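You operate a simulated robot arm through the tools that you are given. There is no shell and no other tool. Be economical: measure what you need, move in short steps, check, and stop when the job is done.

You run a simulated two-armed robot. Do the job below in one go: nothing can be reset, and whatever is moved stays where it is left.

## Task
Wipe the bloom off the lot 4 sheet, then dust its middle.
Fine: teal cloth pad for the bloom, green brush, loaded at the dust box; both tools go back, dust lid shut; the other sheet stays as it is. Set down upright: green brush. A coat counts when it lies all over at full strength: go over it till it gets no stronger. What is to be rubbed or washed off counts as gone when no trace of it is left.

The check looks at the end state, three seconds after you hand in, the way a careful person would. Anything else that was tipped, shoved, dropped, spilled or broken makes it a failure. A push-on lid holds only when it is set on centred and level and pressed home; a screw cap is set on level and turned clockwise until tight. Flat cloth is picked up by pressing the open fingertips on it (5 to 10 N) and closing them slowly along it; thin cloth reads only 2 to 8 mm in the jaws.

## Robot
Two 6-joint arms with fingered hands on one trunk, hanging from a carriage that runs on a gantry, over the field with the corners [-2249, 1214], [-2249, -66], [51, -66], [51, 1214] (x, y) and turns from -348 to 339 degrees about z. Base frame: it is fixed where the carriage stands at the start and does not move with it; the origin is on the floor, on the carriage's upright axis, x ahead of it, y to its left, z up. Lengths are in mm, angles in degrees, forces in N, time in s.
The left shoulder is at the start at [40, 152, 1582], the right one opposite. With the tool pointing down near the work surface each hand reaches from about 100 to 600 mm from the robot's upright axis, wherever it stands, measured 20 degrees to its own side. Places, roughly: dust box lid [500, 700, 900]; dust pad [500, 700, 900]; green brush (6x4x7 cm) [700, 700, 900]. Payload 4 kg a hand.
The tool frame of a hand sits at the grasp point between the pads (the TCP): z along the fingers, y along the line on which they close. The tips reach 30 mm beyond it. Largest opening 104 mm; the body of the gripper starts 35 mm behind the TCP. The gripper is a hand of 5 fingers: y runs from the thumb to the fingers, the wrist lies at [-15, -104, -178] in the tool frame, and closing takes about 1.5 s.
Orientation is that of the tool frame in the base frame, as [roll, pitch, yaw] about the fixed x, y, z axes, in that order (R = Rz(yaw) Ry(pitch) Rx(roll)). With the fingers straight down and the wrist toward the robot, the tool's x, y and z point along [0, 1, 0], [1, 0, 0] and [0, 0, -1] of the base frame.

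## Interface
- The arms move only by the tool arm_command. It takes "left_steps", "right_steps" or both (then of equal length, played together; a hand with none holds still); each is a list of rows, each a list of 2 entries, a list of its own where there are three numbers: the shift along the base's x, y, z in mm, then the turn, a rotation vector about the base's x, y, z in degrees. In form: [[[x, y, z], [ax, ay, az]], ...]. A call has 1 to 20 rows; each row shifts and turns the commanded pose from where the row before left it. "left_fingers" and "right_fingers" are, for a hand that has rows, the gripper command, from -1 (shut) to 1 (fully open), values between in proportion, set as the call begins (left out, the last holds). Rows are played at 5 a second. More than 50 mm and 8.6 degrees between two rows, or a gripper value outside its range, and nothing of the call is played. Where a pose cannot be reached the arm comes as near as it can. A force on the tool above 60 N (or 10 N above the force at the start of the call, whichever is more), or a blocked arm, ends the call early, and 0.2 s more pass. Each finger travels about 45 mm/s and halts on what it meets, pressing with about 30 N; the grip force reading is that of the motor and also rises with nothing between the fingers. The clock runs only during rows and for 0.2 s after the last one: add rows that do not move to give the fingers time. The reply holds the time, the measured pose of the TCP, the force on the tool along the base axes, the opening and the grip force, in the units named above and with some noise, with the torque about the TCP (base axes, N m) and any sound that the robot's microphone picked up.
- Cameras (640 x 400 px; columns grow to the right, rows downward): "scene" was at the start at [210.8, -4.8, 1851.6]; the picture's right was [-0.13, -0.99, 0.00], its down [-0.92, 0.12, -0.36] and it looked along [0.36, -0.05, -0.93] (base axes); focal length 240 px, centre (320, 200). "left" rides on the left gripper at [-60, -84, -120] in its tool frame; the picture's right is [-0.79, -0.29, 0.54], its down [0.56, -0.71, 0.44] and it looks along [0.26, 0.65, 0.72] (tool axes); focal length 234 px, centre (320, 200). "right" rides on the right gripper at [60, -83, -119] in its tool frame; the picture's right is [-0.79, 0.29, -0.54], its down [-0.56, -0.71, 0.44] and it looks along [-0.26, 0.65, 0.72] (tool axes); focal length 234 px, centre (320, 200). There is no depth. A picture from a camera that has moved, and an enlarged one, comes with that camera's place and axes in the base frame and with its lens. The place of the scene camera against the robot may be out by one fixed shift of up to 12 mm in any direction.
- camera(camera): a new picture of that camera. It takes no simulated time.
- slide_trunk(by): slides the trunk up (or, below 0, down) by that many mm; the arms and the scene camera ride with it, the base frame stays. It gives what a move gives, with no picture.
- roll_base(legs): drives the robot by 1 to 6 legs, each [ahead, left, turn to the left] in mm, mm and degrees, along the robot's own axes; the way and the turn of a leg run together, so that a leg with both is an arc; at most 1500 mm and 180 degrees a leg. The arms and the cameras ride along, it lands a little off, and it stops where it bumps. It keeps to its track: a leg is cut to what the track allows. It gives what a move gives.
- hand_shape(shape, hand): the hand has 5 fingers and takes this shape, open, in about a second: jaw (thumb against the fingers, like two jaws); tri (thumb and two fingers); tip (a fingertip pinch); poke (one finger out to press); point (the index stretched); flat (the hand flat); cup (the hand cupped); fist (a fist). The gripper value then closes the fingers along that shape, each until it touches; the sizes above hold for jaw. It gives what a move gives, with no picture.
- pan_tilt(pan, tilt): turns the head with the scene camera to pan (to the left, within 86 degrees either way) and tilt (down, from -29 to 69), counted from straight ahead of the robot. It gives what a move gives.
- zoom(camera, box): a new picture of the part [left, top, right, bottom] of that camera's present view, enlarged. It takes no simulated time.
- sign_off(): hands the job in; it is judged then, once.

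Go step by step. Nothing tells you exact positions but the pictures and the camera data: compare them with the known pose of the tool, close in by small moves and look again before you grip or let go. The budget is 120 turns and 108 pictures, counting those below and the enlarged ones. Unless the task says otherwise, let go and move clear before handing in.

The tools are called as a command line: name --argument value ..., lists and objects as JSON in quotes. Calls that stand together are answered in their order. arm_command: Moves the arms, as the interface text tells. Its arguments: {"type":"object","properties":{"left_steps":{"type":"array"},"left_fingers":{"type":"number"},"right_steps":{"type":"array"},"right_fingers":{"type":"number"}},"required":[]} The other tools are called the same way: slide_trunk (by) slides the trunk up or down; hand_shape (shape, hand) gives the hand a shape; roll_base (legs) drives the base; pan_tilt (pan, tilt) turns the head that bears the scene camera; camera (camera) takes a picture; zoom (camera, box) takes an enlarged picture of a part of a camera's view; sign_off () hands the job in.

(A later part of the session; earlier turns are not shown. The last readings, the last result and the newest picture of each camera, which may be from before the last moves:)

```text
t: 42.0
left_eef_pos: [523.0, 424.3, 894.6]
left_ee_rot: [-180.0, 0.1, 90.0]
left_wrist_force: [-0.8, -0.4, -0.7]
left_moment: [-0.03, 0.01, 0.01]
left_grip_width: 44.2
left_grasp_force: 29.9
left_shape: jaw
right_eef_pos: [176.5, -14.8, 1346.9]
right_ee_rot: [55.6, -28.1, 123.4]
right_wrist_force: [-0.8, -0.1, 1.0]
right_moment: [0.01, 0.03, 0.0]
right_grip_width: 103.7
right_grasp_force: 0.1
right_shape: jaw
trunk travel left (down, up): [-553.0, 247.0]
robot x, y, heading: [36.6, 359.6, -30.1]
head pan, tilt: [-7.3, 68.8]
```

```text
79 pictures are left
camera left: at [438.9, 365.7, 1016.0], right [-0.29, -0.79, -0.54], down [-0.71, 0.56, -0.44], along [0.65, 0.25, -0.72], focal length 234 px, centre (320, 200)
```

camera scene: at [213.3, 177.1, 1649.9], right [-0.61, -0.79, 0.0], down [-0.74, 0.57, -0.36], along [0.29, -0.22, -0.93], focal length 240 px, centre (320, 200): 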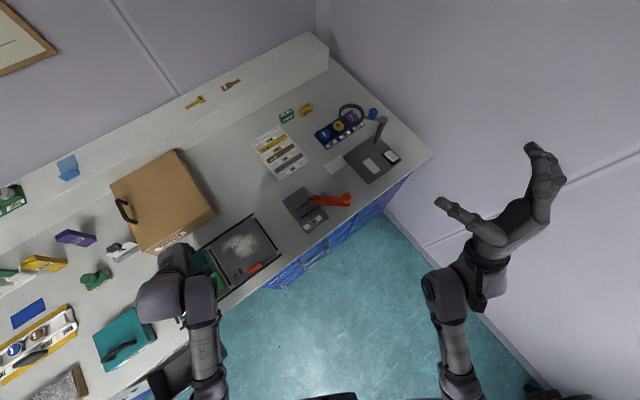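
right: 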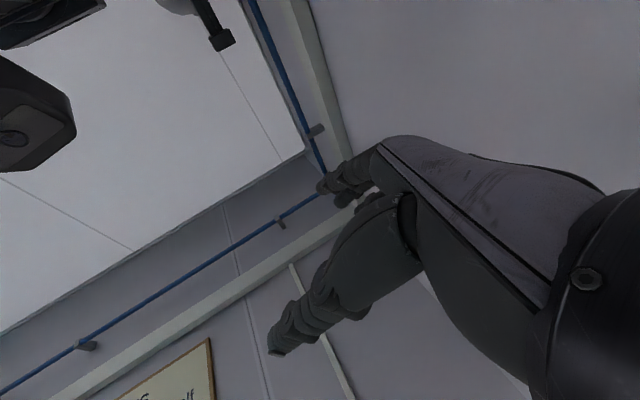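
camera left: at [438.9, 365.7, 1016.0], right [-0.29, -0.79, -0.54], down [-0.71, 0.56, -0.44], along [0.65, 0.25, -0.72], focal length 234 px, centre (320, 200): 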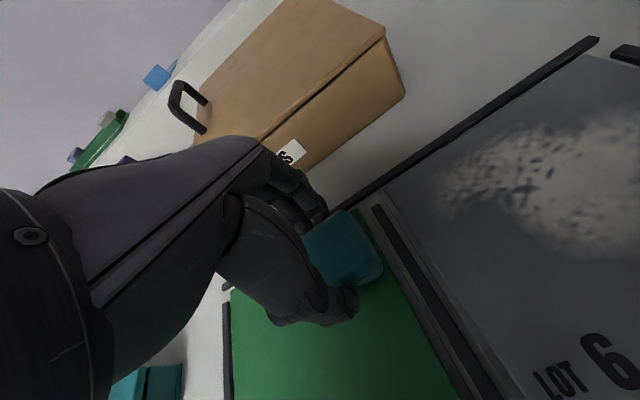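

Looks much cleaner. I lift and move left to inspect.

arm_command --left_steps '[[[0, 0, 40], [0, 0, 0]], [[0, 20, 40], [0, 0, 0]], [[-10, 45, 0], [0, 0, 0]], [[-10, 45, 0], [0, 0, 0]], [[-10, 20, 0], [0, 0, 0]], [[0, 0, 0], [0, 0, 0]]]'

zoom --camera "left" --box '[340, 100, 640, 400]'

```text
t: 43.4
left_eef_pos: [492.3, 554.2, 973.0]
left_ee_rot: [180.0, 0.2, 89.9]
left_wrist_force: [-0.4, -0.3, -0.6]
left_moment: [-0.03, 0.0, -0.05]
left_grip_width: 44.0
left_grasp_force: 30.1
left_shape: jaw
right_eef_pos: [178.3, -14.4, 1348.2]
right_ee_rot: [55.6, -28.1, 123.3]
right_wrist_force: [0.7, 0.0, -0.3]
right_moment: [0.0, 0.03, -0.03]
right_grip_width: 104.0
right_grasp_force: 0.2
right_shape: jaw
trunk travel left (down, up): [-553.0, 247.0]
robot x, y, heading: [35.2, 359.6, -30.1]
head pan, tilt: [-7.3, 68.8]
```

```text
1.33 times, centred on (490, 250) of left
camera zoom: at [408.2, 494.5, 1094.0], right [-0.29, -0.79, -0.54], down [-0.71, 0.56, -0.44], along [0.65, 0.25, -0.72], focal length 312 px, centre (93, 133)
```

zoom: 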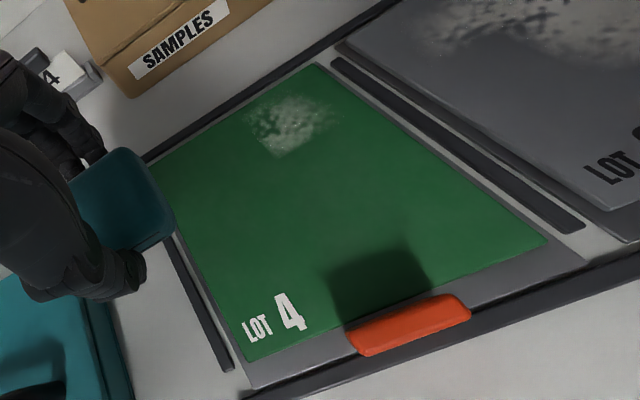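

A patch remains at the far-right of the sheet (≈[519,434]). I go back with a little more pressure there.

arm_command --left_steps '[[[5, -45, 0], [0, 0, 0]], [[5, -45, 0], [0, 0, 0]], [[2, -20, -40], [0, 0, 0]], [[0, 0, -36], [0, 0, 0]], [[0, 0, -3], [0, 0, 0]], [[0, 0, -2], [0, 0, 0]], [[0, 0, 0], [0, 0, 0]]]'

```text
t: 45.0
left_eef_pos: [505.4, 445.5, 894.7]
left_ee_rot: [179.9, 0.2, 89.9]
left_wrist_force: [-2.9, 0.0, 12.1]
left_moment: [-0.02, 0.19, -0.03]
left_grip_width: 44.2
left_grasp_force: 29.6
left_shape: jaw
right_eef_pos: [177.1, -14.8, 1348.0]
right_ee_rot: [55.7, -28.1, 123.3]
right_wrist_force: [0.1, 0.4, 0.1]
right_moment: [0.01, -0.03, 0.01]
right_grip_width: 104.1
right_grasp_force: 0.0
right_shape: jaw
trunk travel left (down, up): [-553.0, 247.0]
robot x, y, heading: [35.7, 360.1, -30.4]
head pan, tilt: [-7.3, 68.8]
```

arm_command --left_steps '[[[16, 0, 0], [0, 0, 0]], [[-20, 0, -1], [0, 0, 0]], [[-20, 0, 0], [0, 0, 0]], [[0, -15, 0], [0, 0, 0]], [[20, 0, 0], [0, 0, 0]], [[20, 0, 0], [0, 0, 0]], [[4, 0, 0], [0, 0, 0]], [[-22, 0, 0], [0, 0, 0]], [[22, 0, 0], [0, 0, 0]], [[0, 15, 0], [0, 0, 0]], [[-22, 0, 0], [0, 0, 0]], [[22, 0, 0], [0, 0, 0]], [[0, 15, 0], [0, 0, 0]], [[-22, 0, 0], [0, 0, 0]], [[22, 0, 0], [0, 0, 0]], [[0, -36, 0], [0, 0, 0]], [[-22, 0, 0], [0, 0, 0]], [[-22, 0, 0], [0, 0, 0]], [[22, 0, 0], [0, 0, 0]], [[22, 0, 0], [0, 0, 0]]]'

arm_command --left_steps '[[[0, 0, 40], [0, 0, 0]], [[0, 30, 40], [0, 0, 0]], [[-10, 45, 0], [0, 0, 0]], [[-10, 45, 0], [0, 0, 0]], [[-10, 10, 0], [0, 0, 0]], [[0, 0, 0], [0, 0, 0]]]'

zoom --camera "left" --box '[340, 100, 640, 400]'

```text
t: 49.2
left_eef_pos: [526.0, 423.3, 892.3]
left_ee_rot: [-179.9, 0.1, 90.0]
left_wrist_force: [-4.7, -0.7, 11.8]
left_moment: [0.01, 0.32, -0.04]
left_grip_width: 44.4
left_grasp_force: 30.6
left_shape: jaw
right_eef_pos: [176.9, -15.1, 1347.8]
right_ee_rot: [55.6, -28.0, 123.4]
right_wrist_force: [0.3, 0.5, -0.6]
right_moment: [-0.03, 0.03, 0.0]
right_grip_width: 103.9
right_grasp_force: 0.0
right_shape: jaw
trunk travel left (down, up): [-553.0, 247.0]
robot x, y, heading: [40.2, 360.5, -30.2]
head pan, tilt: [-7.3, 68.8]
```

```text
t: 50.6
left_eef_pos: [494.8, 554.4, 971.8]
left_ee_rot: [-179.8, 0.1, 89.9]
left_wrist_force: [-0.1, 0.5, 0.3]
left_moment: [0.03, 0.0, 0.02]
left_grip_width: 44.1
left_grasp_force: 30.1
left_shape: jaw
right_eef_pos: [177.9, -15.2, 1346.7]
right_ee_rot: [55.6, -28.0, 123.4]
right_wrist_force: [-0.7, 0.4, -0.3]
right_moment: [0.02, 0.0, 0.01]
right_grip_width: 103.9
right_grasp_force: 0.2
right_shape: jaw
trunk travel left (down, up): [-553.0, 247.0]
robot x, y, heading: [35.9, 359.6, -30.4]
head pan, tilt: [-7.3, 68.8]
```

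```text
1.33 times, centred on (490, 250) of left
camera zoom: at [411.5, 494.6, 1092.4], right [-0.29, -0.79, -0.54], down [-0.71, 0.56, -0.44], along [0.65, 0.25, -0.72], focal length 312 px, centre (93, 133)
```

zoom: 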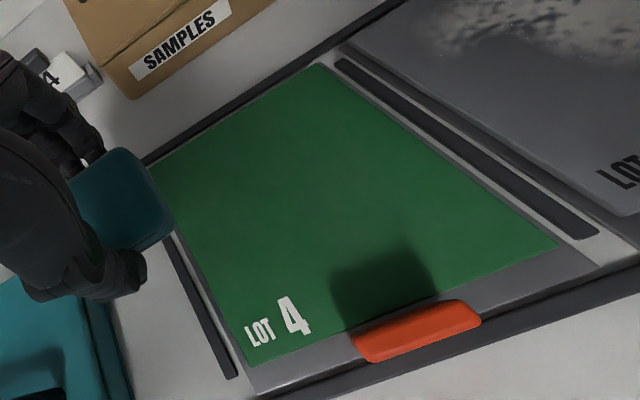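

The sheet looks clean. I zoom in tight for leftover traces.

zoom --camera "left" --box '[410, 130, 530, 250]'

zoom --camera "left" --box '[460, 90, 640, 250]'

```text
3.33 times, centred on (470, 190) of left
camera zoom: at [411.5, 494.6, 1092.4], right [-0.29, -0.79, -0.54], down [-0.71, 0.56, -0.44], along [0.65, 0.25, -0.72], focal length 781 px, centre (-180, 233)
```

zoom: 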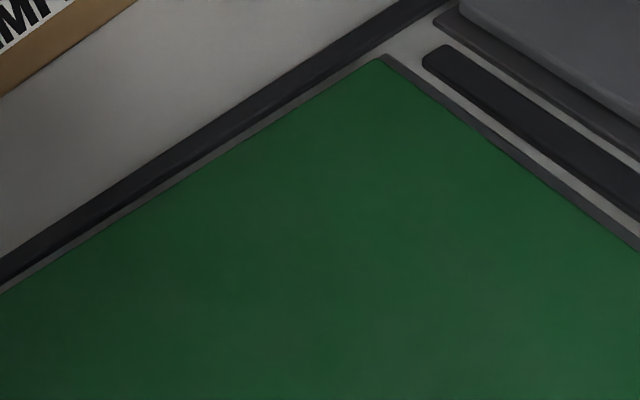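

```text
2.50 times, centred on (550, 170) of left
camera zoom: at [411.5, 494.6, 1092.4], right [-0.29, -0.79, -0.54], down [-0.71, 0.56, -0.44], along [0.65, 0.25, -0.72], focal length 585 px, centre (-255, 275)
```

zoom: 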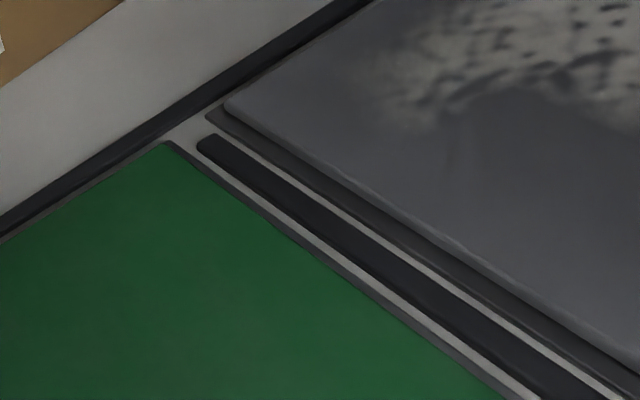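

There may be a very faint veil left, so I do another full pass at firm contact over the whole bloom area.

arm_command --left_steps '[[[10, -42, 0], [0, 0, 0]], [[0, 0, -40], [0, 0, 0]], [[0, 0, -36], [0, 0, 0]], [[0, 0, -3], [0, 0, 0]], [[0, 0, -1], [0, 0, 0]], [[20, 0, -1], [0, 0, 0]], [[-22, 0, 0], [0, 0, 0]], [[-22, 0, 0], [0, 0, 0]], [[-20, 0, 0], [0, 0, 0]], [[0, -15, 0], [0, 0, 0]], [[22, 0, 0], [0, 0, 0]], [[22, 0, 0], [0, 0, 0]], [[20, 0, 0], [0, 0, 0]], [[0, -15, 0], [0, 0, 0]], [[-22, 0, 0], [0, 0, 0]], [[-22, 0, 0], [0, 0, 0]], [[-20, 0, 0], [0, 0, 0]], [[0, -15, 0], [0, 0, 0]], [[22, 0, 0], [0, 0, 0]], [[22, 0, 0], [0, 0, 0]]]'

arm_command --left_steps '[[[20, 0, 0], [0, 0, 0]], [[0, -15, 0], [0, 0, 0]], [[-22, 0, 0], [0, 0, 0]], [[-22, 0, 0], [0, 0, 0]], [[-20, 0, 0], [0, 0, 0]], [[0, -15, 0], [0, 0, 0]], [[22, 0, 0], [0, 0, 0]], [[22, 0, 0], [0, 0, 0]], [[20, 0, 0], [0, 0, 0]], [[0, -14, 0], [0, 0, 0]], [[-22, 0, 0], [0, 0, 0]], [[-22, 0, 0], [0, 0, 0]], [[-20, 0, 0], [0, 0, 0]], [[0, 22, 0], [0, 0, 0]], [[22, 0, 0], [0, 0, 0]], [[22, 0, 0], [0, 0, 0]], [[20, 0, 0], [0, 0, 0]], [[0, 0, 0], [0, 0, 0]]]'

arm_command --left_steps '[[[0, 0, 40], [0, 0, 0]], [[0, 20, 40], [0, 0, 0]], [[-10, 45, 0], [0, 0, 0]], [[-10, 45, 0], [0, 0, 0]], [[-10, 0, 0], [0, 0, 0]], [[0, 0, 0], [0, 0, 0]]]'

zoom --camera "left" --box '[370, 130, 570, 330]'

```text
t: 54.8
left_eef_pos: [506.9, 466.0, 891.1]
left_ee_rot: [179.9, 0.2, 90.0]
left_wrist_force: [-6.8, 1.5, 12.9]
left_moment: [0.04, 0.54, -0.03]
left_grip_width: 44.9
left_grasp_force: 29.5
left_shape: jaw
right_eef_pos: [177.5, -12.9, 1348.1]
right_ee_rot: [55.6, -28.1, 123.4]
right_wrist_force: [0.1, -0.4, 0.0]
right_moment: [-0.04, -0.02, -0.01]
right_grip_width: 103.8
right_grasp_force: 0.1
right_shape: jaw
trunk travel left (down, up): [-553.0, 247.0]
robot x, y, heading: [34.7, 362.8, -30.1]
head pan, tilt: [-7.3, 68.8]
```

```text
t: 58.6
left_eef_pos: [526.2, 444.8, 891.6]
left_ee_rot: [-180.0, 0.2, 90.0]
left_wrist_force: [0.1, 0.6, -0.5]
left_moment: [0.0, -0.02, -0.01]
left_grip_width: 44.3
left_grasp_force: 30.0
left_shape: jaw
right_eef_pos: [176.9, -14.1, 1347.5]
right_ee_rot: [55.6, -28.1, 123.3]
right_wrist_force: [0.5, -1.8, -0.2]
right_moment: [-0.02, 0.01, -0.03]
right_grip_width: 104.0
right_grasp_force: 0.1
right_shape: jaw
trunk travel left (down, up): [-553.0, 247.0]
robot x, y, heading: [36.2, 358.7, -30.4]
head pan, tilt: [-7.3, 68.8]
```

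```text
t: 60.0
left_eef_pos: [495.0, 557.7, 971.9]
left_ee_rot: [180.0, 0.1, 89.9]
left_wrist_force: [0.1, 0.3, -0.8]
left_moment: [0.06, 0.0, -0.02]
left_grip_width: 44.2
left_grasp_force: 29.9
left_shape: jaw
right_eef_pos: [176.8, -13.4, 1347.4]
right_ee_rot: [55.7, -28.1, 123.3]
right_wrist_force: [0.0, -0.5, 0.6]
right_moment: [0.0, 0.05, 0.0]
right_grip_width: 104.0
right_grasp_force: 0.0
right_shape: jaw
trunk travel left (down, up): [-553.0, 247.0]
robot x, y, heading: [35.2, 356.6, -30.2]
head pan, tilt: [-7.3, 68.8]
```

```text
2.00 times, centred on (470, 230) of left
camera zoom: at [411.1, 498.4, 1091.6], right [-0.29, -0.79, -0.54], down [-0.71, 0.56, -0.44], along [0.65, 0.25, -0.72], focal length 468 px, centre (20, 140)
```

zoom: 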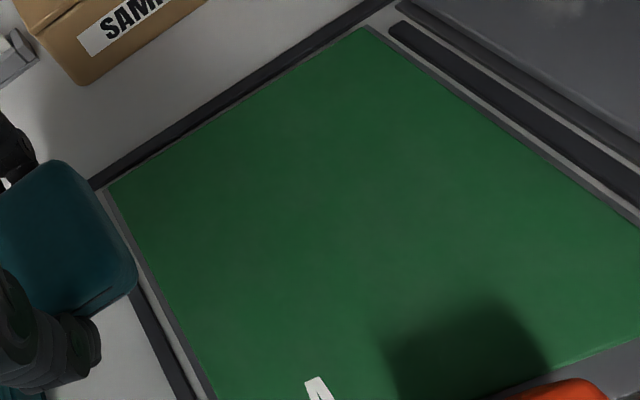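

The sheet is uniformly clean. Now I return the teal pad to its home at [660,186].

roll_base --legs '[[142, -247, 0]]'

arm_command --left_steps '[[[0, -40, 0], [0, 0, 0]], [[0, -40, 0], [0, 0, 0]], [[40, -5, 0], [0, 0, 0]], [[40, 0, 0], [0, 0, 0]], [[40, 0, 0], [0, 0, 0]], [[30, 0, 0], [0, 0, 0]], [[0, 0, 0], [0, 0, 0]]]'

```text
t: 62.0
left_eef_pos: [493.9, 268.9, 969.7]
left_ee_rot: [-179.9, 0.2, 89.9]
left_wrist_force: [-0.5, 0.7, -0.8]
left_moment: [0.05, 0.0, -0.01]
left_grip_width: 44.2
left_grasp_force: 30.0
left_shape: jaw
right_eef_pos: [176.2, -302.3, 1347.5]
right_ee_rot: [55.6, -28.0, 123.4]
right_wrist_force: [-0.7, 0.4, 0.0]
right_moment: [-0.02, 0.01, 0.0]
right_grip_width: 104.0
right_grasp_force: 0.1
right_shape: jaw
trunk travel left (down, up): [-553.0, 247.0]
robot x, y, heading: [30.0, 77.3, -30.2]
head pan, tilt: [-7.3, 68.8]
```

```text
t: 63.6
left_eef_pos: [643.7, 185.0, 969.0]
left_ee_rot: [180.0, 0.0, 89.9]
left_wrist_force: [-0.3, 0.0, -1.0]
left_moment: [-0.01, -0.03, 0.01]
left_grip_width: 44.1
left_grasp_force: 30.3
left_shape: jaw
right_eef_pos: [175.9, -300.8, 1347.5]
right_ee_rot: [55.6, -28.2, 123.3]
right_wrist_force: [-0.1, -0.2, 0.2]
right_moment: [0.0, -0.02, 0.02]
right_grip_width: 103.8
right_grasp_force: 0.1
right_shape: jaw
trunk travel left (down, up): [-553.0, 247.0]
robot x, y, heading: [34.0, 73.6, -30.2]
head pan, tilt: [-7.3, 68.8]
```

arm_command --left_steps '[[[15, 1, -35], [0, 0, 0]], [[0, 0, -30], [0, 0, 0]], [[0, 0, -10], [0, 0, 0]], [[0, 0, -3], [0, 0, 0]], [[0, 0, 0], [0, 0, 0]]]'

camera --camera "left"

```text
t: 64.8
left_eef_pos: [658.9, 186.1, 892.5]
left_ee_rot: [180.0, 0.0, 89.9]
left_wrist_force: [-0.4, -0.2, -0.3]
left_moment: [0.0, -0.01, 0.0]
left_grip_width: 44.2
left_grasp_force: 30.0
left_shape: jaw
right_eef_pos: [175.8, -301.8, 1346.9]
right_ee_rot: [55.6, -28.1, 123.3]
right_wrist_force: [-0.4, -0.1, 0.0]
right_moment: [0.02, 0.0, 0.0]
right_grip_width: 103.9
right_grasp_force: 0.0
right_shape: jaw
trunk travel left (down, up): [-553.0, 247.0]
robot x, y, heading: [32.6, 73.4, -30.3]
head pan, tilt: [-7.3, 68.8]
```

```text
73 pictures are left
camera left: at [574.2, 126.5, 1012.9], right [-0.29, -0.79, -0.54], down [-0.7, 0.56, -0.44], along [0.65, 0.25, -0.72], focal length 234 px, centre (320, 200)
```

left: 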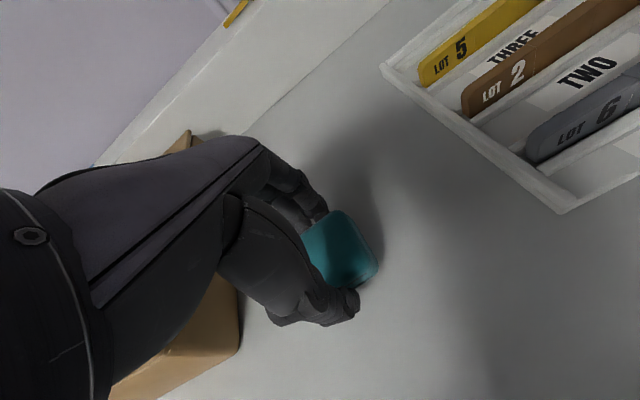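

arm_command --left_steps '[[[0, 0, -2], [0, 0, 0]], [[0, 0, -2], [0, 0, 0]], [[0, 0, -1], [0, 0, 0]], [[0, 0, 0], [0, 0, 0]]]'

```text
t: 65.8
left_eef_pos: [659.4, 185.5, 888.0]
left_ee_rot: [179.9, 0.2, 90.0]
left_wrist_force: [0.3, 0.4, -1.1]
left_moment: [-0.02, -0.01, 0.02]
left_grip_width: 44.0
left_grasp_force: 30.3
left_shape: jaw
right_eef_pos: [176.4, -301.2, 1347.1]
right_ee_rot: [55.7, -28.1, 123.2]
right_wrist_force: [0.4, 0.3, 0.6]
right_moment: [0.03, 0.01, 0.01]
right_grip_width: 103.8
right_grasp_force: 0.0
right_shape: jaw
trunk travel left (down, up): [-553.0, 247.0]
robot x, y, heading: [32.5, 72.4, -30.2]
head pan, tilt: [-7.3, 68.8]
```

arm_command --left_steps '[[[0, 0, -1.5], [0, 0, 0]], [[0, 0, -1.5], [0, 0, 0]], [[0, 0, 0], [0, 0, 0]]]'

```text
t: 66.6
left_eef_pos: [658.5, 185.8, 884.8]
left_ee_rot: [179.9, 0.2, 89.9]
left_wrist_force: [0.8, -0.1, -0.9]
left_moment: [0.0, 0.0, -0.04]
left_grip_width: 44.3
left_grasp_force: 30.1
left_shape: jaw
right_eef_pos: [175.0, -302.2, 1348.0]
right_ee_rot: [55.6, -28.1, 123.4]
right_wrist_force: [0.8, 0.3, 0.3]
right_moment: [-0.01, 0.0, 0.0]
right_grip_width: 104.2
right_grasp_force: 0.0
right_shape: jaw
trunk travel left (down, up): [-553.0, 247.0]
robot x, y, heading: [33.3, 67.9, -30.3]
head pan, tilt: [-7.3, 68.8]
```

arm_command --left_steps '[[[0, 0, -1], [0, 0, 0]], [[0, 0, -1], [0, 0, 0]], [[0, 0, 0], [0, 0, 0]]]'

```text
t: 67.4
left_eef_pos: [658.8, 186.5, 883.0]
left_ee_rot: [-179.9, 0.0, 90.0]
left_wrist_force: [-0.6, 0.2, -0.2]
left_moment: [0.0, 0.0, 0.0]
left_grip_width: 44.1
left_grasp_force: 30.3
left_shape: jaw
right_eef_pos: [175.7, -302.3, 1347.6]
right_ee_rot: [55.6, -28.1, 123.4]
right_wrist_force: [-0.7, -0.5, -0.4]
right_moment: [-0.02, 0.0, 0.04]
right_grip_width: 103.9
right_grasp_force: 0.1
right_shape: jaw
trunk travel left (down, up): [-553.0, 247.0]
robot x, y, heading: [32.8, 76.5, -30.1]
head pan, tilt: [-7.3, 68.8]
```

arm_command --left_steps '[[[0, 0, -1], [0, 0, 0]], [[0, 0, -1], [0, 0, 0]], [[0, 0, 0], [0, 0, 0]]]'

zoom --camera "left" --box '[260, 170, 420, 350]'

```text
t: 68.2
left_eef_pos: [659.5, 186.8, 882.3]
left_ee_rot: [179.9, 0.0, 90.0]
left_wrist_force: [-4.4, 0.5, 13.8]
left_moment: [0.01, 0.26, 0.0]
left_grip_width: 44.2
left_grasp_force: 30.0
left_shape: jaw
right_eef_pos: [176.4, -303.3, 1346.1]
right_ee_rot: [55.5, -28.2, 123.5]
right_wrist_force: [-0.1, 0.3, 0.3]
right_moment: [0.02, 0.0, 0.0]
right_grip_width: 103.9
right_grasp_force: 0.0
right_shape: jaw
trunk travel left (down, up): [-553.0, 247.0]
robot x, y, heading: [31.9, 72.2, -30.2]
head pan, tilt: [-7.3, 68.8]
```

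```text
2.22 times, centred on (340, 260) of left
camera zoom: at [574.6, 126.6, 1002.1], right [-0.29, -0.79, -0.54], down [-0.7, 0.56, -0.44], along [0.65, 0.25, -0.72], focal length 520 px, centre (276, 67)
```

zoom: 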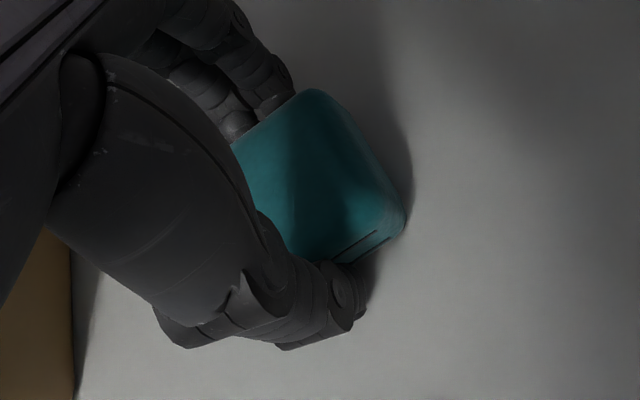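

Contact felt. I open slowly (partially first), then lift straight up.

arm_command --left_steps '[[[0, 0, 1], [0, 0, 0]], [[0, 0, 0], [0, 0, 0]], [[0, 0, 0], [0, 0, 0]], [[0, 0, 0], [0, 0, 0]], [[0, 0, 0], [0, 0, 0]], [[0, 0, 0], [0, 0, 0]], [[0, 0, 0], [0, 0, 0]]]' --left_fingers 1

arm_command --left_steps '[[[0, 0, 40], [0, 0, 0]], [[0, 0, 45], [0, 0, 0]], [[-30, 0, 10], [0, 0, 0]], [[-45, 0, 0], [0, 0, 0]], [[-45, 0, 0], [0, 0, 0]], [[-45, 0, 0], [0, 0, 0]], [[0, 0, 0], [0, 0, 0]]]'

camera --camera "left"

```text
t: 69.8
left_eef_pos: [658.6, 186.5, 881.0]
left_ee_rot: [-179.9, 0.1, 89.9]
left_wrist_force: [0.3, 0.7, -0.1]
left_moment: [-0.02, -0.02, 0.0]
left_grip_width: 103.4
left_grasp_force: 0.1
left_shape: jaw
right_eef_pos: [175.6, -303.2, 1346.0]
right_ee_rot: [55.6, -28.1, 123.4]
right_wrist_force: [0.0, 0.0, 0.4]
right_moment: [0.03, 0.02, 0.0]
right_grip_width: 103.8
right_grasp_force: 0.1
right_shape: jaw
trunk travel left (down, up): [-553.0, 247.0]
robot x, y, heading: [34.7, 72.0, -30.1]
head pan, tilt: [-7.3, 68.8]
```

```text
t: 71.4
left_eef_pos: [492.7, 186.5, 975.9]
left_ee_rot: [180.0, 0.0, 89.9]
left_wrist_force: [0.4, 0.0, -0.8]
left_moment: [0.01, 0.01, -0.04]
left_grip_width: 103.8
left_grasp_force: 0.1
left_shape: jaw
right_eef_pos: [175.5, -302.2, 1347.1]
right_ee_rot: [55.5, -28.2, 123.4]
right_wrist_force: [-0.5, -0.2, 0.4]
right_moment: [0.01, 0.05, 0.03]
right_grip_width: 103.9
right_grasp_force: 0.1
right_shape: jaw
trunk travel left (down, up): [-553.0, 247.0]
robot x, y, heading: [33.0, 69.7, -29.9]
head pan, tilt: [-7.3, 68.8]
```

```text
71 pictures are left
camera left: at [408.8, 127.8, 1097.0], right [-0.29, -0.79, -0.54], down [-0.7, 0.56, -0.44], along [0.65, 0.26, -0.72], focal length 234 px, centre (320, 200)
```

left: 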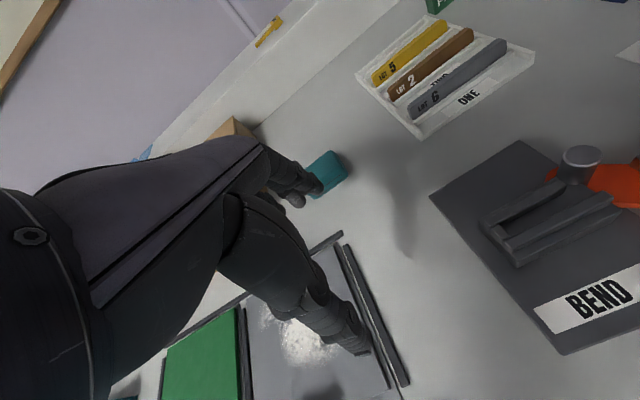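

Pad is home. Now I raise a bit and drive left toward the dust box to look at its lid and the brush.

arm_command --left_steps '[[[0, 0, 25], [0, 0, 0]], [[-10, 0, 25], [0, 0, 0]], [[0, 0, 0], [0, 0, 0]]]'

roll_base --legs '[[-215, 372, 0]]'

camera --camera "left"

pan_tilt --pan 60 --tilt 55

camera --camera "scene"

```text
t: 72.2
left_eef_pos: [482.2, 184.6, 1026.4]
left_ee_rot: [-180.0, 0.1, 89.9]
left_wrist_force: [0.0, -0.7, -0.2]
left_moment: [0.0, -0.02, 0.01]
left_grip_width: 103.9
left_grasp_force: 0.1
left_shape: jaw
right_eef_pos: [176.4, -302.9, 1347.5]
right_ee_rot: [55.5, -28.2, 123.4]
right_wrist_force: [-0.3, 0.8, 0.0]
right_moment: [-0.02, -0.01, 0.04]
right_grip_width: 104.1
right_grasp_force: 0.0
right_shape: jaw
trunk travel left (down, up): [-553.0, 247.0]
robot x, y, heading: [32.0, 71.6, -30.3]
head pan, tilt: [-7.3, 68.8]
```

```text
t: 74.8
left_eef_pos: [487.3, 607.6, 1026.9]
left_ee_rot: [180.0, 0.1, 89.7]
left_wrist_force: [0.3, -0.3, 0.7]
left_moment: [-0.01, -0.01, 0.01]
left_grip_width: 103.7
left_grasp_force: 0.1
left_shape: jaw
right_eef_pos: [179.5, 122.4, 1347.5]
right_ee_rot: [55.5, -28.2, 123.2]
right_wrist_force: [0.4, 0.0, -0.7]
right_moment: [0.03, 0.0, 0.0]
right_grip_width: 104.1
right_grasp_force: 0.0
right_shape: jaw
trunk travel left (down, up): [-553.0, 247.0]
robot x, y, heading: [37.6, 495.2, -30.5]
head pan, tilt: [-7.3, 68.8]
```

```text
70 pictures are left
camera left: at [402.6, 548.2, 1147.8], right [-0.29, -0.79, -0.54], down [-0.7, 0.56, -0.44], along [0.65, 0.25, -0.72], focal length 234 px, centre (320, 200)
```

left: 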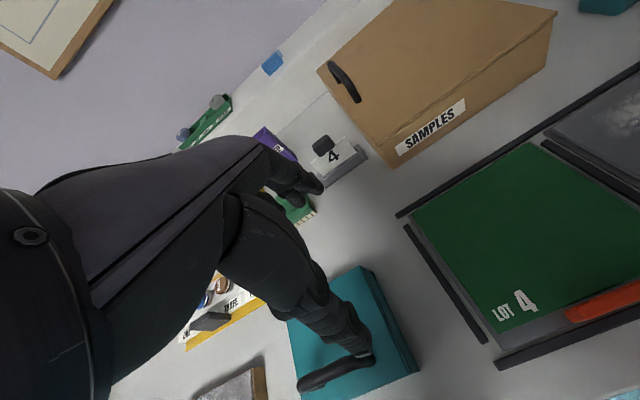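

```text
t: 76.2
left_eef_pos: [486.5, 606.2, 1028.2]
left_ee_rot: [-180.0, 0.1, 89.7]
left_wrist_force: [0.4, 0.2, -0.1]
left_moment: [-0.01, 0.02, -0.03]
left_grip_width: 103.8
left_grasp_force: 0.2
left_shape: jaw
right_eef_pos: [178.9, 120.5, 1347.9]
right_ee_rot: [55.6, -28.2, 123.1]
right_wrist_force: [0.1, -0.1, 1.2]
right_moment: [0.02, -0.03, -0.01]
right_grip_width: 104.0
right_grasp_force: 0.1
right_shape: jaw
trunk travel left (down, up): [-553.0, 247.0]
robot x, y, heading: [38.4, 498.2, -30.3]
head pan, tilt: [60.0, 55.0]
```

```text
69 pictures are left
camera scene: at [235.0, 454.0, 1665.4], right [0.49, -0.87, 0.0], down [-0.71, -0.4, -0.57], along [0.5, 0.28, -0.82], focal length 240 px, centre (320, 200)
```

scene: 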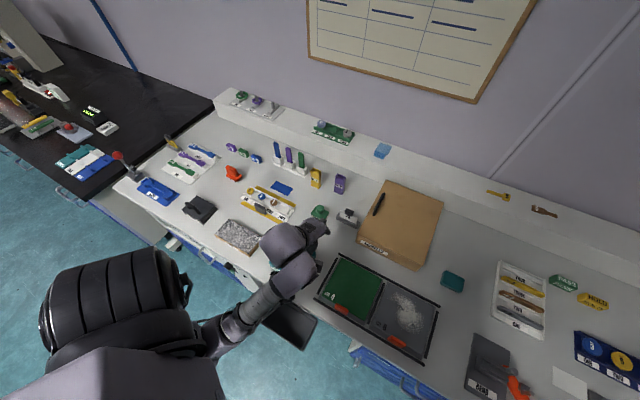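

I move further left to see the box and brush in the open part of the hand camera.

roll_base --legs '[[-75, 130, 0]]'

camera --camera "left"

zoom --camera "left" --box '[270, 120, 550, 400]'

```text
t: 77.5
left_eef_pos: [485.8, 759.0, 1026.6]
left_ee_rot: [-180.0, 0.1, 89.8]
left_wrist_force: [0.5, 0.1, 0.8]
left_moment: [-0.02, 0.02, 0.03]
left_grip_width: 103.9
left_grasp_force: 0.0
left_shape: jaw
right_eef_pos: [179.3, 271.5, 1346.3]
right_ee_rot: [55.5, -28.1, 123.5]
right_wrist_force: [0.4, 0.6, 0.0]
right_moment: [0.03, -0.01, -0.01]
right_grip_width: 103.7
right_grasp_force: 0.1
right_shape: jaw
trunk travel left (down, up): [-553.0, 247.0]
robot x, y, heading: [38.0, 645.7, -30.5]
head pan, tilt: [60.0, 55.0]
```

```text
68 pictures are left
camera left: at [401.9, 698.8, 1147.8], right [-0.29, -0.79, -0.54], down [-0.71, 0.56, -0.44], along [0.65, 0.26, -0.72], focal length 234 px, centre (320, 200)
```

left: 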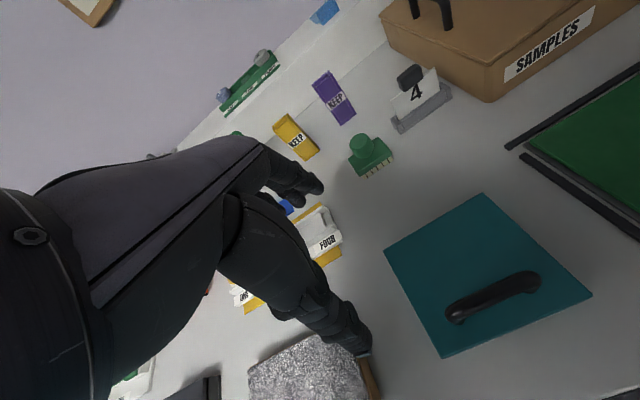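

```text
1.43 times, centred on (410, 260) of left
camera zoom: at [401.9, 698.8, 1147.8], right [-0.29, -0.79, -0.54], down [-0.71, 0.56, -0.44], along [0.65, 0.26, -0.72], focal length 334 px, centre (191, 114)
```

zoom: 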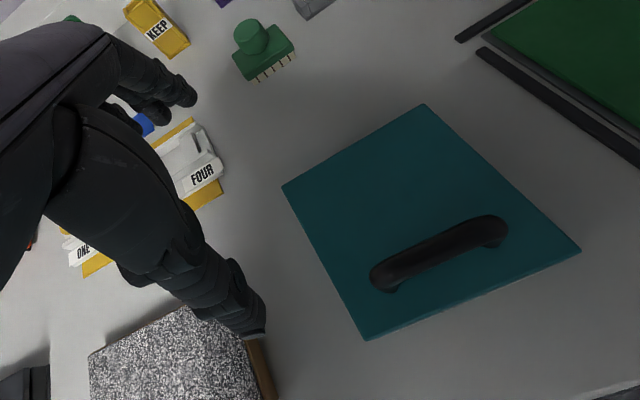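

The dust box: teal lid about x 406–518, y 622–746, top z≈878, black handle along y at x≈429 (near side, so probably hinged at the back). The green brush is at about [660,690]. I check with the scene camera.

pan_tilt --pan 40 --tilt 60

camera --camera "scene"

```text
t: 78.4
left_eef_pos: [486.4, 757.9, 1026.5]
left_ee_rot: [180.0, 0.1, 89.8]
left_wrist_force: [0.2, -0.1, 0.1]
left_moment: [-0.01, -0.02, 0.04]
left_grip_width: 103.6
left_grasp_force: 0.1
left_shape: jaw
right_eef_pos: [179.7, 270.8, 1346.5]
right_ee_rot: [55.7, -28.1, 123.3]
right_wrist_force: [0.5, 0.0, -0.8]
right_moment: [0.01, 0.01, 0.02]
right_grip_width: 103.8
right_grasp_force: 0.0
right_shape: jaw
trunk travel left (down, up): [-553.0, 247.0]
robot x, y, heading: [37.7, 647.3, -30.2]
head pan, tilt: [40.0, 60.0]
```

```text
66 pictures are left
camera scene: at [237.7, 579.4, 1659.4], right [0.17, -0.99, 0.0], down [-0.85, -0.15, -0.5], along [0.49, 0.09, -0.87], focal length 240 px, centre (320, 200)
```

scene: 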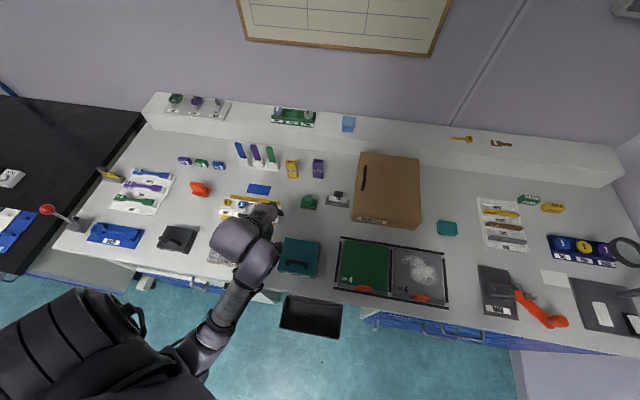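

zoom --camera "scene" --box '[250, 170, 370, 290]'

```text
3.33 times, centred on (310, 230) of scene
camera zoom: at [237.7, 579.4, 1659.4], right [0.17, -0.99, 0.0], down [-0.85, -0.15, -0.5], along [0.49, 0.09, -0.87], focal length 802 px, centre (353, 100)
```

zoom: 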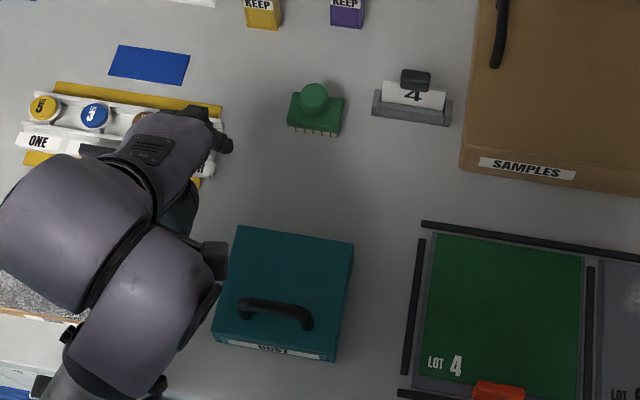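

Label reads DUST; the handle is at the front. I bring the hand over the handle.

arm_command --left_steps '[[[-20, -40, 0], [0, 0, 0]], [[-37, -30, 0], [0, 0, 0]], [[0, -6, -30], [0, 0, 0]], [[0, 0, -40], [0, 0, 0]], [[0, 0, 0], [0, 0, 0]]]'

camera --camera "left"

zoom --camera "scene" --box '[250, 200, 370, 290]'

```text
t: 79.0
left_eef_pos: [486.8, 749.1, 1041.6]
left_ee_rot: [174.4, -8.5, 87.5]
left_wrist_force: [-1.4, -0.6, 0.5]
left_moment: [-0.02, -0.01, 0.02]
left_grip_width: 104.0
left_grasp_force: 0.1
left_shape: jaw
left hand out of reach, approached as far as the arm can: row 2
right_eef_pos: [180.2, 271.1, 1349.1]
right_ee_rot: [55.7, -28.1, 123.3]
right_wrist_force: [-0.3, 0.3, 0.9]
right_moment: [-0.02, 0.0, -0.01]
right_grip_width: 103.9
right_grasp_force: 0.1
right_shape: jaw
trunk travel left (down, up): [-553.0, 247.0]
robot x, y, heading: [41.5, 645.7, -30.2]
head pan, tilt: [40.0, 60.0]
stopped in row 3 (left hand): the arm was blocked; the commanded pose is now the measured one
```

```text
64 pictures are left
camera left: at [389.0, 677.9, 1143.3], right [-0.26, -0.69, -0.68], down [-0.63, 0.65, -0.41], along [0.73, 0.32, -0.61], focal length 234 px, centre (320, 200)
```

left: 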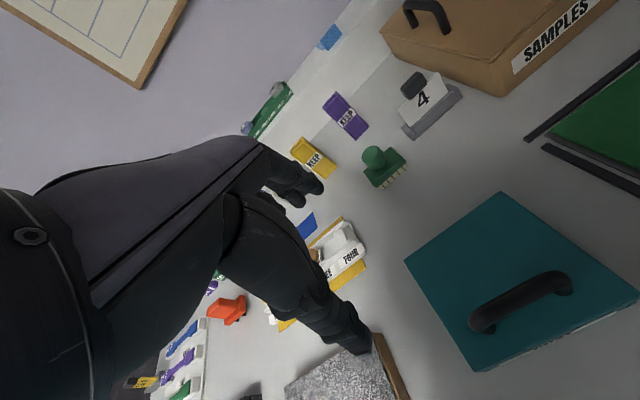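

```text
4.44 times, centred on (310, 245) of scene
camera zoom: at [237.6, 579.1, 1659.4], right [0.17, -0.99, 0.0], down [-0.85, -0.15, -0.5], along [0.49, 0.09, -0.87], focal length 1069 px, centre (364, 0)
```

zoom: 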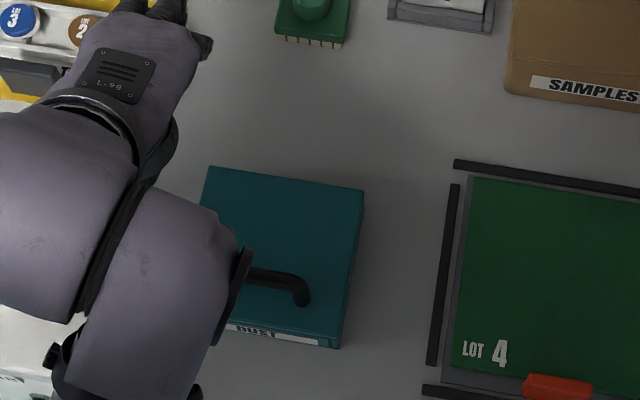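

The joint limit again: for near targets the robot needs to be turned further right. I straighten the hand outward, then turn the base another 18°.

arm_command --left_steps '[[[0, 10, 0], [-4, 2, 1]], [[0, 10, 0], [-4, 3, 1]], [[0, 0, 0], [-1, 1, 0]], [[0, 0, 0], [0, 0, 0]]]'

roll_base --legs '[[0, 0, -18]]'

```text
t: 80.0
left_eef_pos: [486.9, 768.3, 1041.3]
left_ee_rot: [-179.6, 0.9, 89.3]
left_wrist_force: [0.3, -0.4, 0.3]
left_moment: [-0.02, -0.02, 0.02]
left_grip_width: 103.9
left_grasp_force: 0.1
left_shape: jaw
right_eef_pos: [180.4, 270.9, 1348.1]
right_ee_rot: [55.6, -28.1, 123.3]
right_wrist_force: [-0.2, 0.0, 0.5]
right_moment: [0.01, -0.04, 0.02]
right_grip_width: 103.9
right_grasp_force: 0.1
right_shape: jaw
trunk travel left (down, up): [-553.0, 247.0]
robot x, y, heading: [39.0, 647.1, -30.5]
head pan, tilt: [40.0, 60.0]
```

```text
t: 81.4
left_eef_pos: [502.9, 624.8, 1040.6]
left_ee_rot: [-179.6, 0.8, 71.6]
left_wrist_force: [0.4, 0.2, 1.4]
left_moment: [0.01, 0.01, -0.02]
left_grip_width: 103.6
left_grasp_force: 0.1
left_shape: jaw
right_eef_pos: [57.8, 244.6, 1347.6]
right_ee_rot: [55.5, -28.1, 105.7]
right_wrist_force: [0.9, 0.6, -0.6]
right_moment: [-0.02, -0.01, 0.02]
right_grip_width: 103.8
right_grasp_force: 0.0
right_shape: jaw
trunk travel left (down, up): [-553.0, 247.0]
robot x, y, heading: [36.1, 645.4, -47.9]
head pan, tilt: [40.0, 60.0]
```

arm_command --left_steps '[[[-10, 20, -10], [0, -1, 6]], [[-20, 20, -10], [0, 0, 6]], [[-20, 17, -20], [0, 0, 6]], [[-24, 0, -20], [0, 0, 0]], [[0, 0, -20], [0, 0, 0]], [[0, 0, 0], [0, 0, 0]]]'

camera --camera "left"

camera --camera "scene"

```text
t: 82.8
left_eef_pos: [444.2, 675.4, 965.7]
left_ee_rot: [177.2, 0.3, 88.3]
left_wrist_force: [-1.4, 0.1, 0.1]
left_moment: [-0.03, -0.03, 0.03]
left_grip_width: 103.8
left_grasp_force: 0.1
left_shape: jaw
left hand out of reach, approached as far as the arm can: row 2
right_eef_pos: [57.8, 245.5, 1348.1]
right_ee_rot: [55.6, -28.1, 105.6]
right_wrist_force: [-0.2, 0.0, -0.6]
right_moment: [0.02, -0.03, 0.0]
right_grip_width: 104.0
right_grasp_force: 0.1
right_shape: jaw
trunk travel left (down, up): [-553.0, 247.0]
robot x, y, heading: [40.6, 645.5, -48.1]
head pan, tilt: [40.0, 60.0]
```

```text
62 pictures are left
camera left: at [352.6, 619.9, 1082.8], right [-0.29, -0.78, -0.55], down [-0.67, 0.58, -0.47], along [0.69, 0.23, -0.69], focal length 234 px, centre (320, 200)
```

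left: 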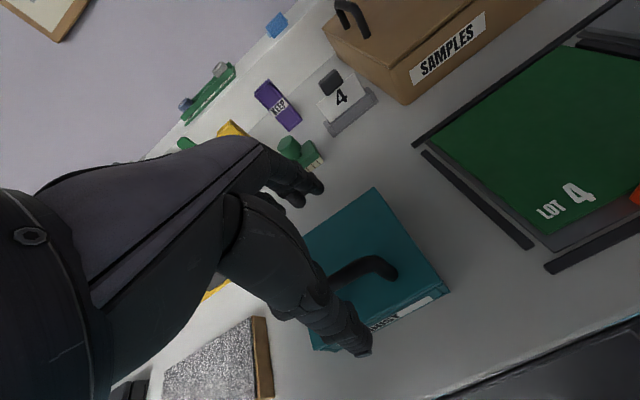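

```text
61 pictures are left
camera scene: at [207.0, 520.4, 1659.4], right [-0.14, -0.99, 0.0], down [-0.86, 0.12, -0.5], along [0.5, -0.07, -0.87], focal length 240 px, centre (320, 200)
```

scene: 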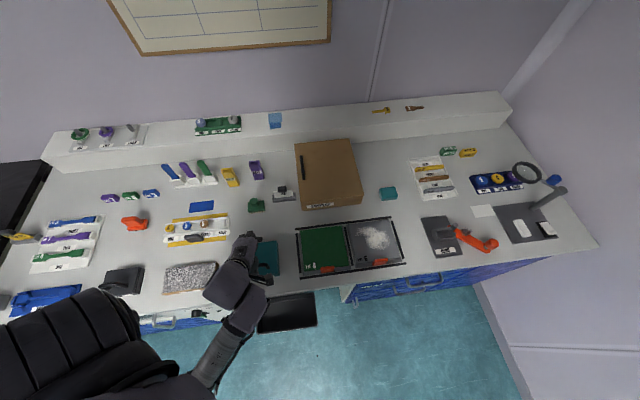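

Too close rather than too far: I back the base away 100 mm in x and reach forward again.

roll_base --legs '[[-67, -74, 0]]'

arm_command --left_steps '[[[30, 2, 0], [0, 2, 1]], [[30, 2, 0], [0, 1, 0.7]], [[27, 2, 0], [0, 0, 0]], [[0, 0, 0], [0, 0, 0]]]'

camera --camera "left"

```text
t: 83.9
left_eef_pos: [340.8, 679.8, 964.1]
left_ee_rot: [177.6, 0.1, 88.2]
left_wrist_force: [-0.4, 0.8, -0.5]
left_moment: [-0.01, 0.01, 0.01]
left_grip_width: 103.8
left_grasp_force: 0.0
left_shape: jaw
right_eef_pos: [-41.3, 247.0, 1347.7]
right_ee_rot: [55.7, -28.1, 105.5]
right_wrist_force: [0.1, -0.3, 0.9]
right_moment: [0.01, 0.0, 0.0]
right_grip_width: 103.9
right_grasp_force: 0.1
right_shape: jaw
trunk travel left (down, up): [-553.0, 247.0]
robot x, y, heading: [-62.8, 647.0, -48.1]
head pan, tilt: [40.0, 60.0]
```

```text
t: 84.9
left_eef_pos: [429.1, 685.1, 964.7]
left_ee_rot: [-179.4, 0.1, 90.0]
left_wrist_force: [-0.2, -0.5, -0.3]
left_moment: [-0.01, 0.01, 0.0]
left_grip_width: 103.9
left_grasp_force: 0.0
left_shape: jaw
right_eef_pos: [-41.6, 246.3, 1348.0]
right_ee_rot: [55.6, -28.1, 105.6]
right_wrist_force: [0.7, 0.1, 0.2]
right_moment: [0.02, 0.0, 0.02]
right_grip_width: 104.1
right_grasp_force: 0.0
right_shape: jaw
trunk travel left (down, up): [-553.0, 247.0]
robot x, y, heading: [-58.7, 652.4, -47.8]
head pan, tilt: [40.0, 60.0]
```

```text
60 pictures are left
camera left: at [346.5, 626.2, 1086.2], right [-0.29, -0.79, -0.54], down [-0.71, 0.56, -0.43], along [0.64, 0.26, -0.72], focal length 234 px, centre (320, 200)
```

left: 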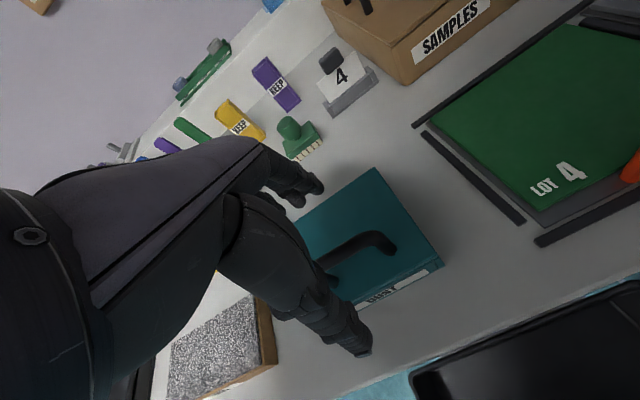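

Handle bar is at x≈427, top z≈910; lid top z≈886. I lower the hand over it and grip.

arm_command --left_steps '[[[-2, 0, -20], [0, -0.6, 0]], [[0, -2, -14], [0, 0, 0]], [[0, 0, -8], [0, 0, 0]], [[0, 0, 0], [0, 0, 0]]]'

camera --camera "left"

```text
t: 85.9
left_eef_pos: [426.3, 684.0, 922.2]
left_ee_rot: [179.9, 0.0, 89.8]
left_wrist_force: [0.4, 0.0, -0.2]
left_moment: [-0.04, -0.01, -0.03]
left_grip_width: 103.8
left_grasp_force: 0.0
left_shape: jaw
right_eef_pos: [-41.2, 246.9, 1347.4]
right_ee_rot: [55.7, -28.1, 105.5]
right_wrist_force: [-0.1, -0.2, -0.4]
right_moment: [-0.01, 0.0, -0.04]
right_grip_width: 103.9
right_grasp_force: 0.0
right_shape: jaw
trunk travel left (down, up): [-553.0, 247.0]
robot x, y, heading: [-63.6, 643.5, -48.0]
head pan, tilt: [40.0, 60.0]
```

```text
59 pictures are left
camera left: at [342.8, 624.1, 1042.5], right [-0.29, -0.79, -0.54], down [-0.7, 0.56, -0.44], along [0.65, 0.26, -0.72], focal length 234 px, centre (320, 200)
```

left: 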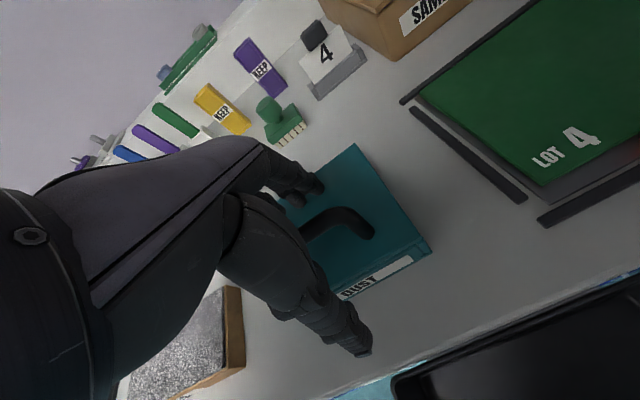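

arm_command --left_steps '[[[0, 0, 0], [0, 0, 0]], [[0, 0, 0], [0, 0, 0]], [[0, 0, 0], [0, 0, 0]], [[0, 0, 0], [0, 0, 0]], [[0, 0, 0], [0, 0, 0]], [[0, 0, 0], [0, 0, 0]], [[0, 0, 0], [0, 0, 0]], [[0, 0, 0], [0, 0, 0]], [[0, 0, 0], [0, 0, 0]], [[0, 0, 0], [0, 0, 0]]]' --left_fingers -1

arm_command --left_steps '[[[0, 0, 4], [0, 0, 0]], [[0, 0, 4], [0, 0, 0]], [[0, 0, 4], [0, 0, 0]], [[0, 0, 4], [0, 0, 0]], [[0, 0, 0], [0, 0, 0]]]'

camera --camera "left"

```text
t: 88.1
left_eef_pos: [427.4, 683.4, 921.6]
left_ee_rot: [179.9, 0.1, 90.0]
left_wrist_force: [-0.6, -0.2, 0.2]
left_moment: [0.03, -0.12, -0.09]
left_grip_width: 0.0
left_grasp_force: 30.0
left_shape: jaw
right_eef_pos: [-41.1, 246.6, 1347.2]
right_ee_rot: [55.5, -28.1, 105.6]
right_wrist_force: [-0.7, 0.5, -0.3]
right_moment: [-0.02, -0.01, 0.02]
right_grip_width: 104.1
right_grasp_force: 0.0
right_shape: jaw
trunk travel left (down, up): [-553.0, 247.0]
robot x, y, heading: [-57.2, 648.3, -48.1]
head pan, tilt: [40.0, 60.0]
```

```text
t: 89.3
left_eef_pos: [430.2, 683.3, 939.5]
left_ee_rot: [179.8, -0.1, 90.0]
left_wrist_force: [22.8, 1.9, -18.2]
left_moment: [-0.06, 0.19, 0.06]
left_grip_width: 0.0
left_grasp_force: 30.2
left_shape: jaw
right_eef_pos: [-39.3, 246.5, 1347.6]
right_ee_rot: [55.5, -28.0, 105.6]
right_wrist_force: [-0.4, 0.8, 0.1]
right_moment: [0.0, 0.0, 0.03]
right_grip_width: 103.8
right_grasp_force: 0.1
right_shape: jaw
trunk travel left (down, up): [-553.0, 247.0]
robot x, y, heading: [-62.7, 646.5, -48.1]
head pan, tilt: [40.0, 60.0]
```

```text
58 pictures are left
camera left: at [345.9, 623.7, 1059.8], right [-0.29, -0.79, -0.54], down [-0.7, 0.56, -0.44], along [0.65, 0.26, -0.72], focal length 234 px, centre (320, 200)
```

left: 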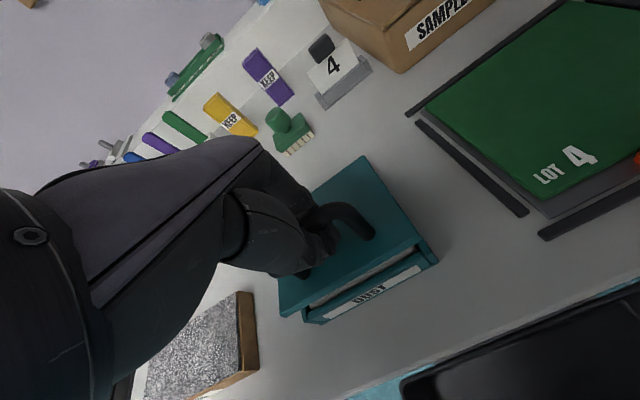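

The lid is hinged at the back and lifting. I follow the arc of the handle, to about 60°.

arm_command --left_steps '[[[5, 0, 3], [0, 0, 0]], [[6, 0, 8], [0, 0, 0]], [[10, 0, 12], [0, 0, 0]], [[12, 0, 10.5], [0, 0, 0]], [[14, 0, 8], [0, 0, 0]], [[15, 0, 5.5], [0, 0, 0]], [[0, 0, 0], [0, 0, 0]]]'

camera --camera "left"

zoom --camera "scene" --box '[220, 170, 340, 290]'

```text
t: 90.9
left_eef_pos: [485.5, 685.1, 980.4]
left_ee_rot: [-179.5, -0.2, 90.1]
left_wrist_force: [10.1, -3.7, -54.2]
left_moment: [-0.25, 0.53, -0.04]
left_grip_width: 0.0
left_grasp_force: 30.2
left_shape: jaw
right_eef_pos: [-42.8, 244.9, 1348.1]
right_ee_rot: [55.7, -28.0, 105.6]
right_wrist_force: [-0.5, -0.7, -0.6]
right_moment: [-0.04, -0.02, 0.03]
right_grip_width: 104.1
right_grasp_force: 0.0
right_shape: jaw
trunk travel left (down, up): [-553.0, 247.0]
robot x, y, heading: [-62.5, 646.1, -47.9]
head pan, tilt: [40.0, 60.0]
```

```text
57 pictures are left
camera left: at [402.3, 624.0, 1102.5], right [-0.29, -0.79, -0.54], down [-0.71, 0.56, -0.43], along [0.64, 0.26, -0.72], focal length 234 px, centre (320, 200)
```

left: 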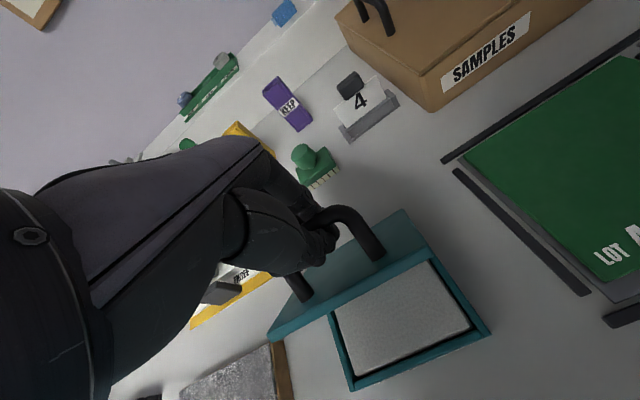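

```text
3.33 times, centred on (280, 230) of scene
camera zoom: at [105.5, 520.4, 1658.9], right [-0.14, -0.99, 0.0], down [-0.86, 0.12, -0.5], along [0.49, -0.07, -0.87], focal length 802 px, centre (453, 100)
```

zoom: 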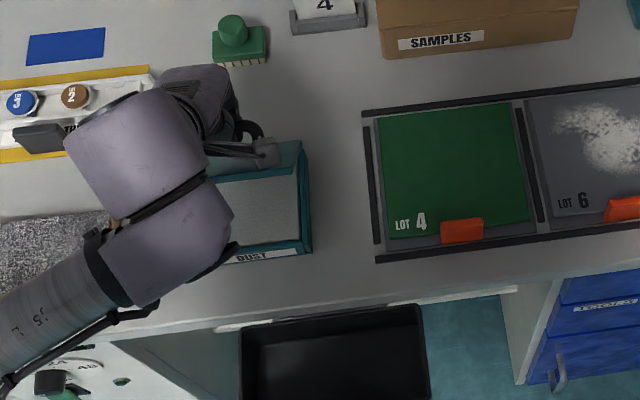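

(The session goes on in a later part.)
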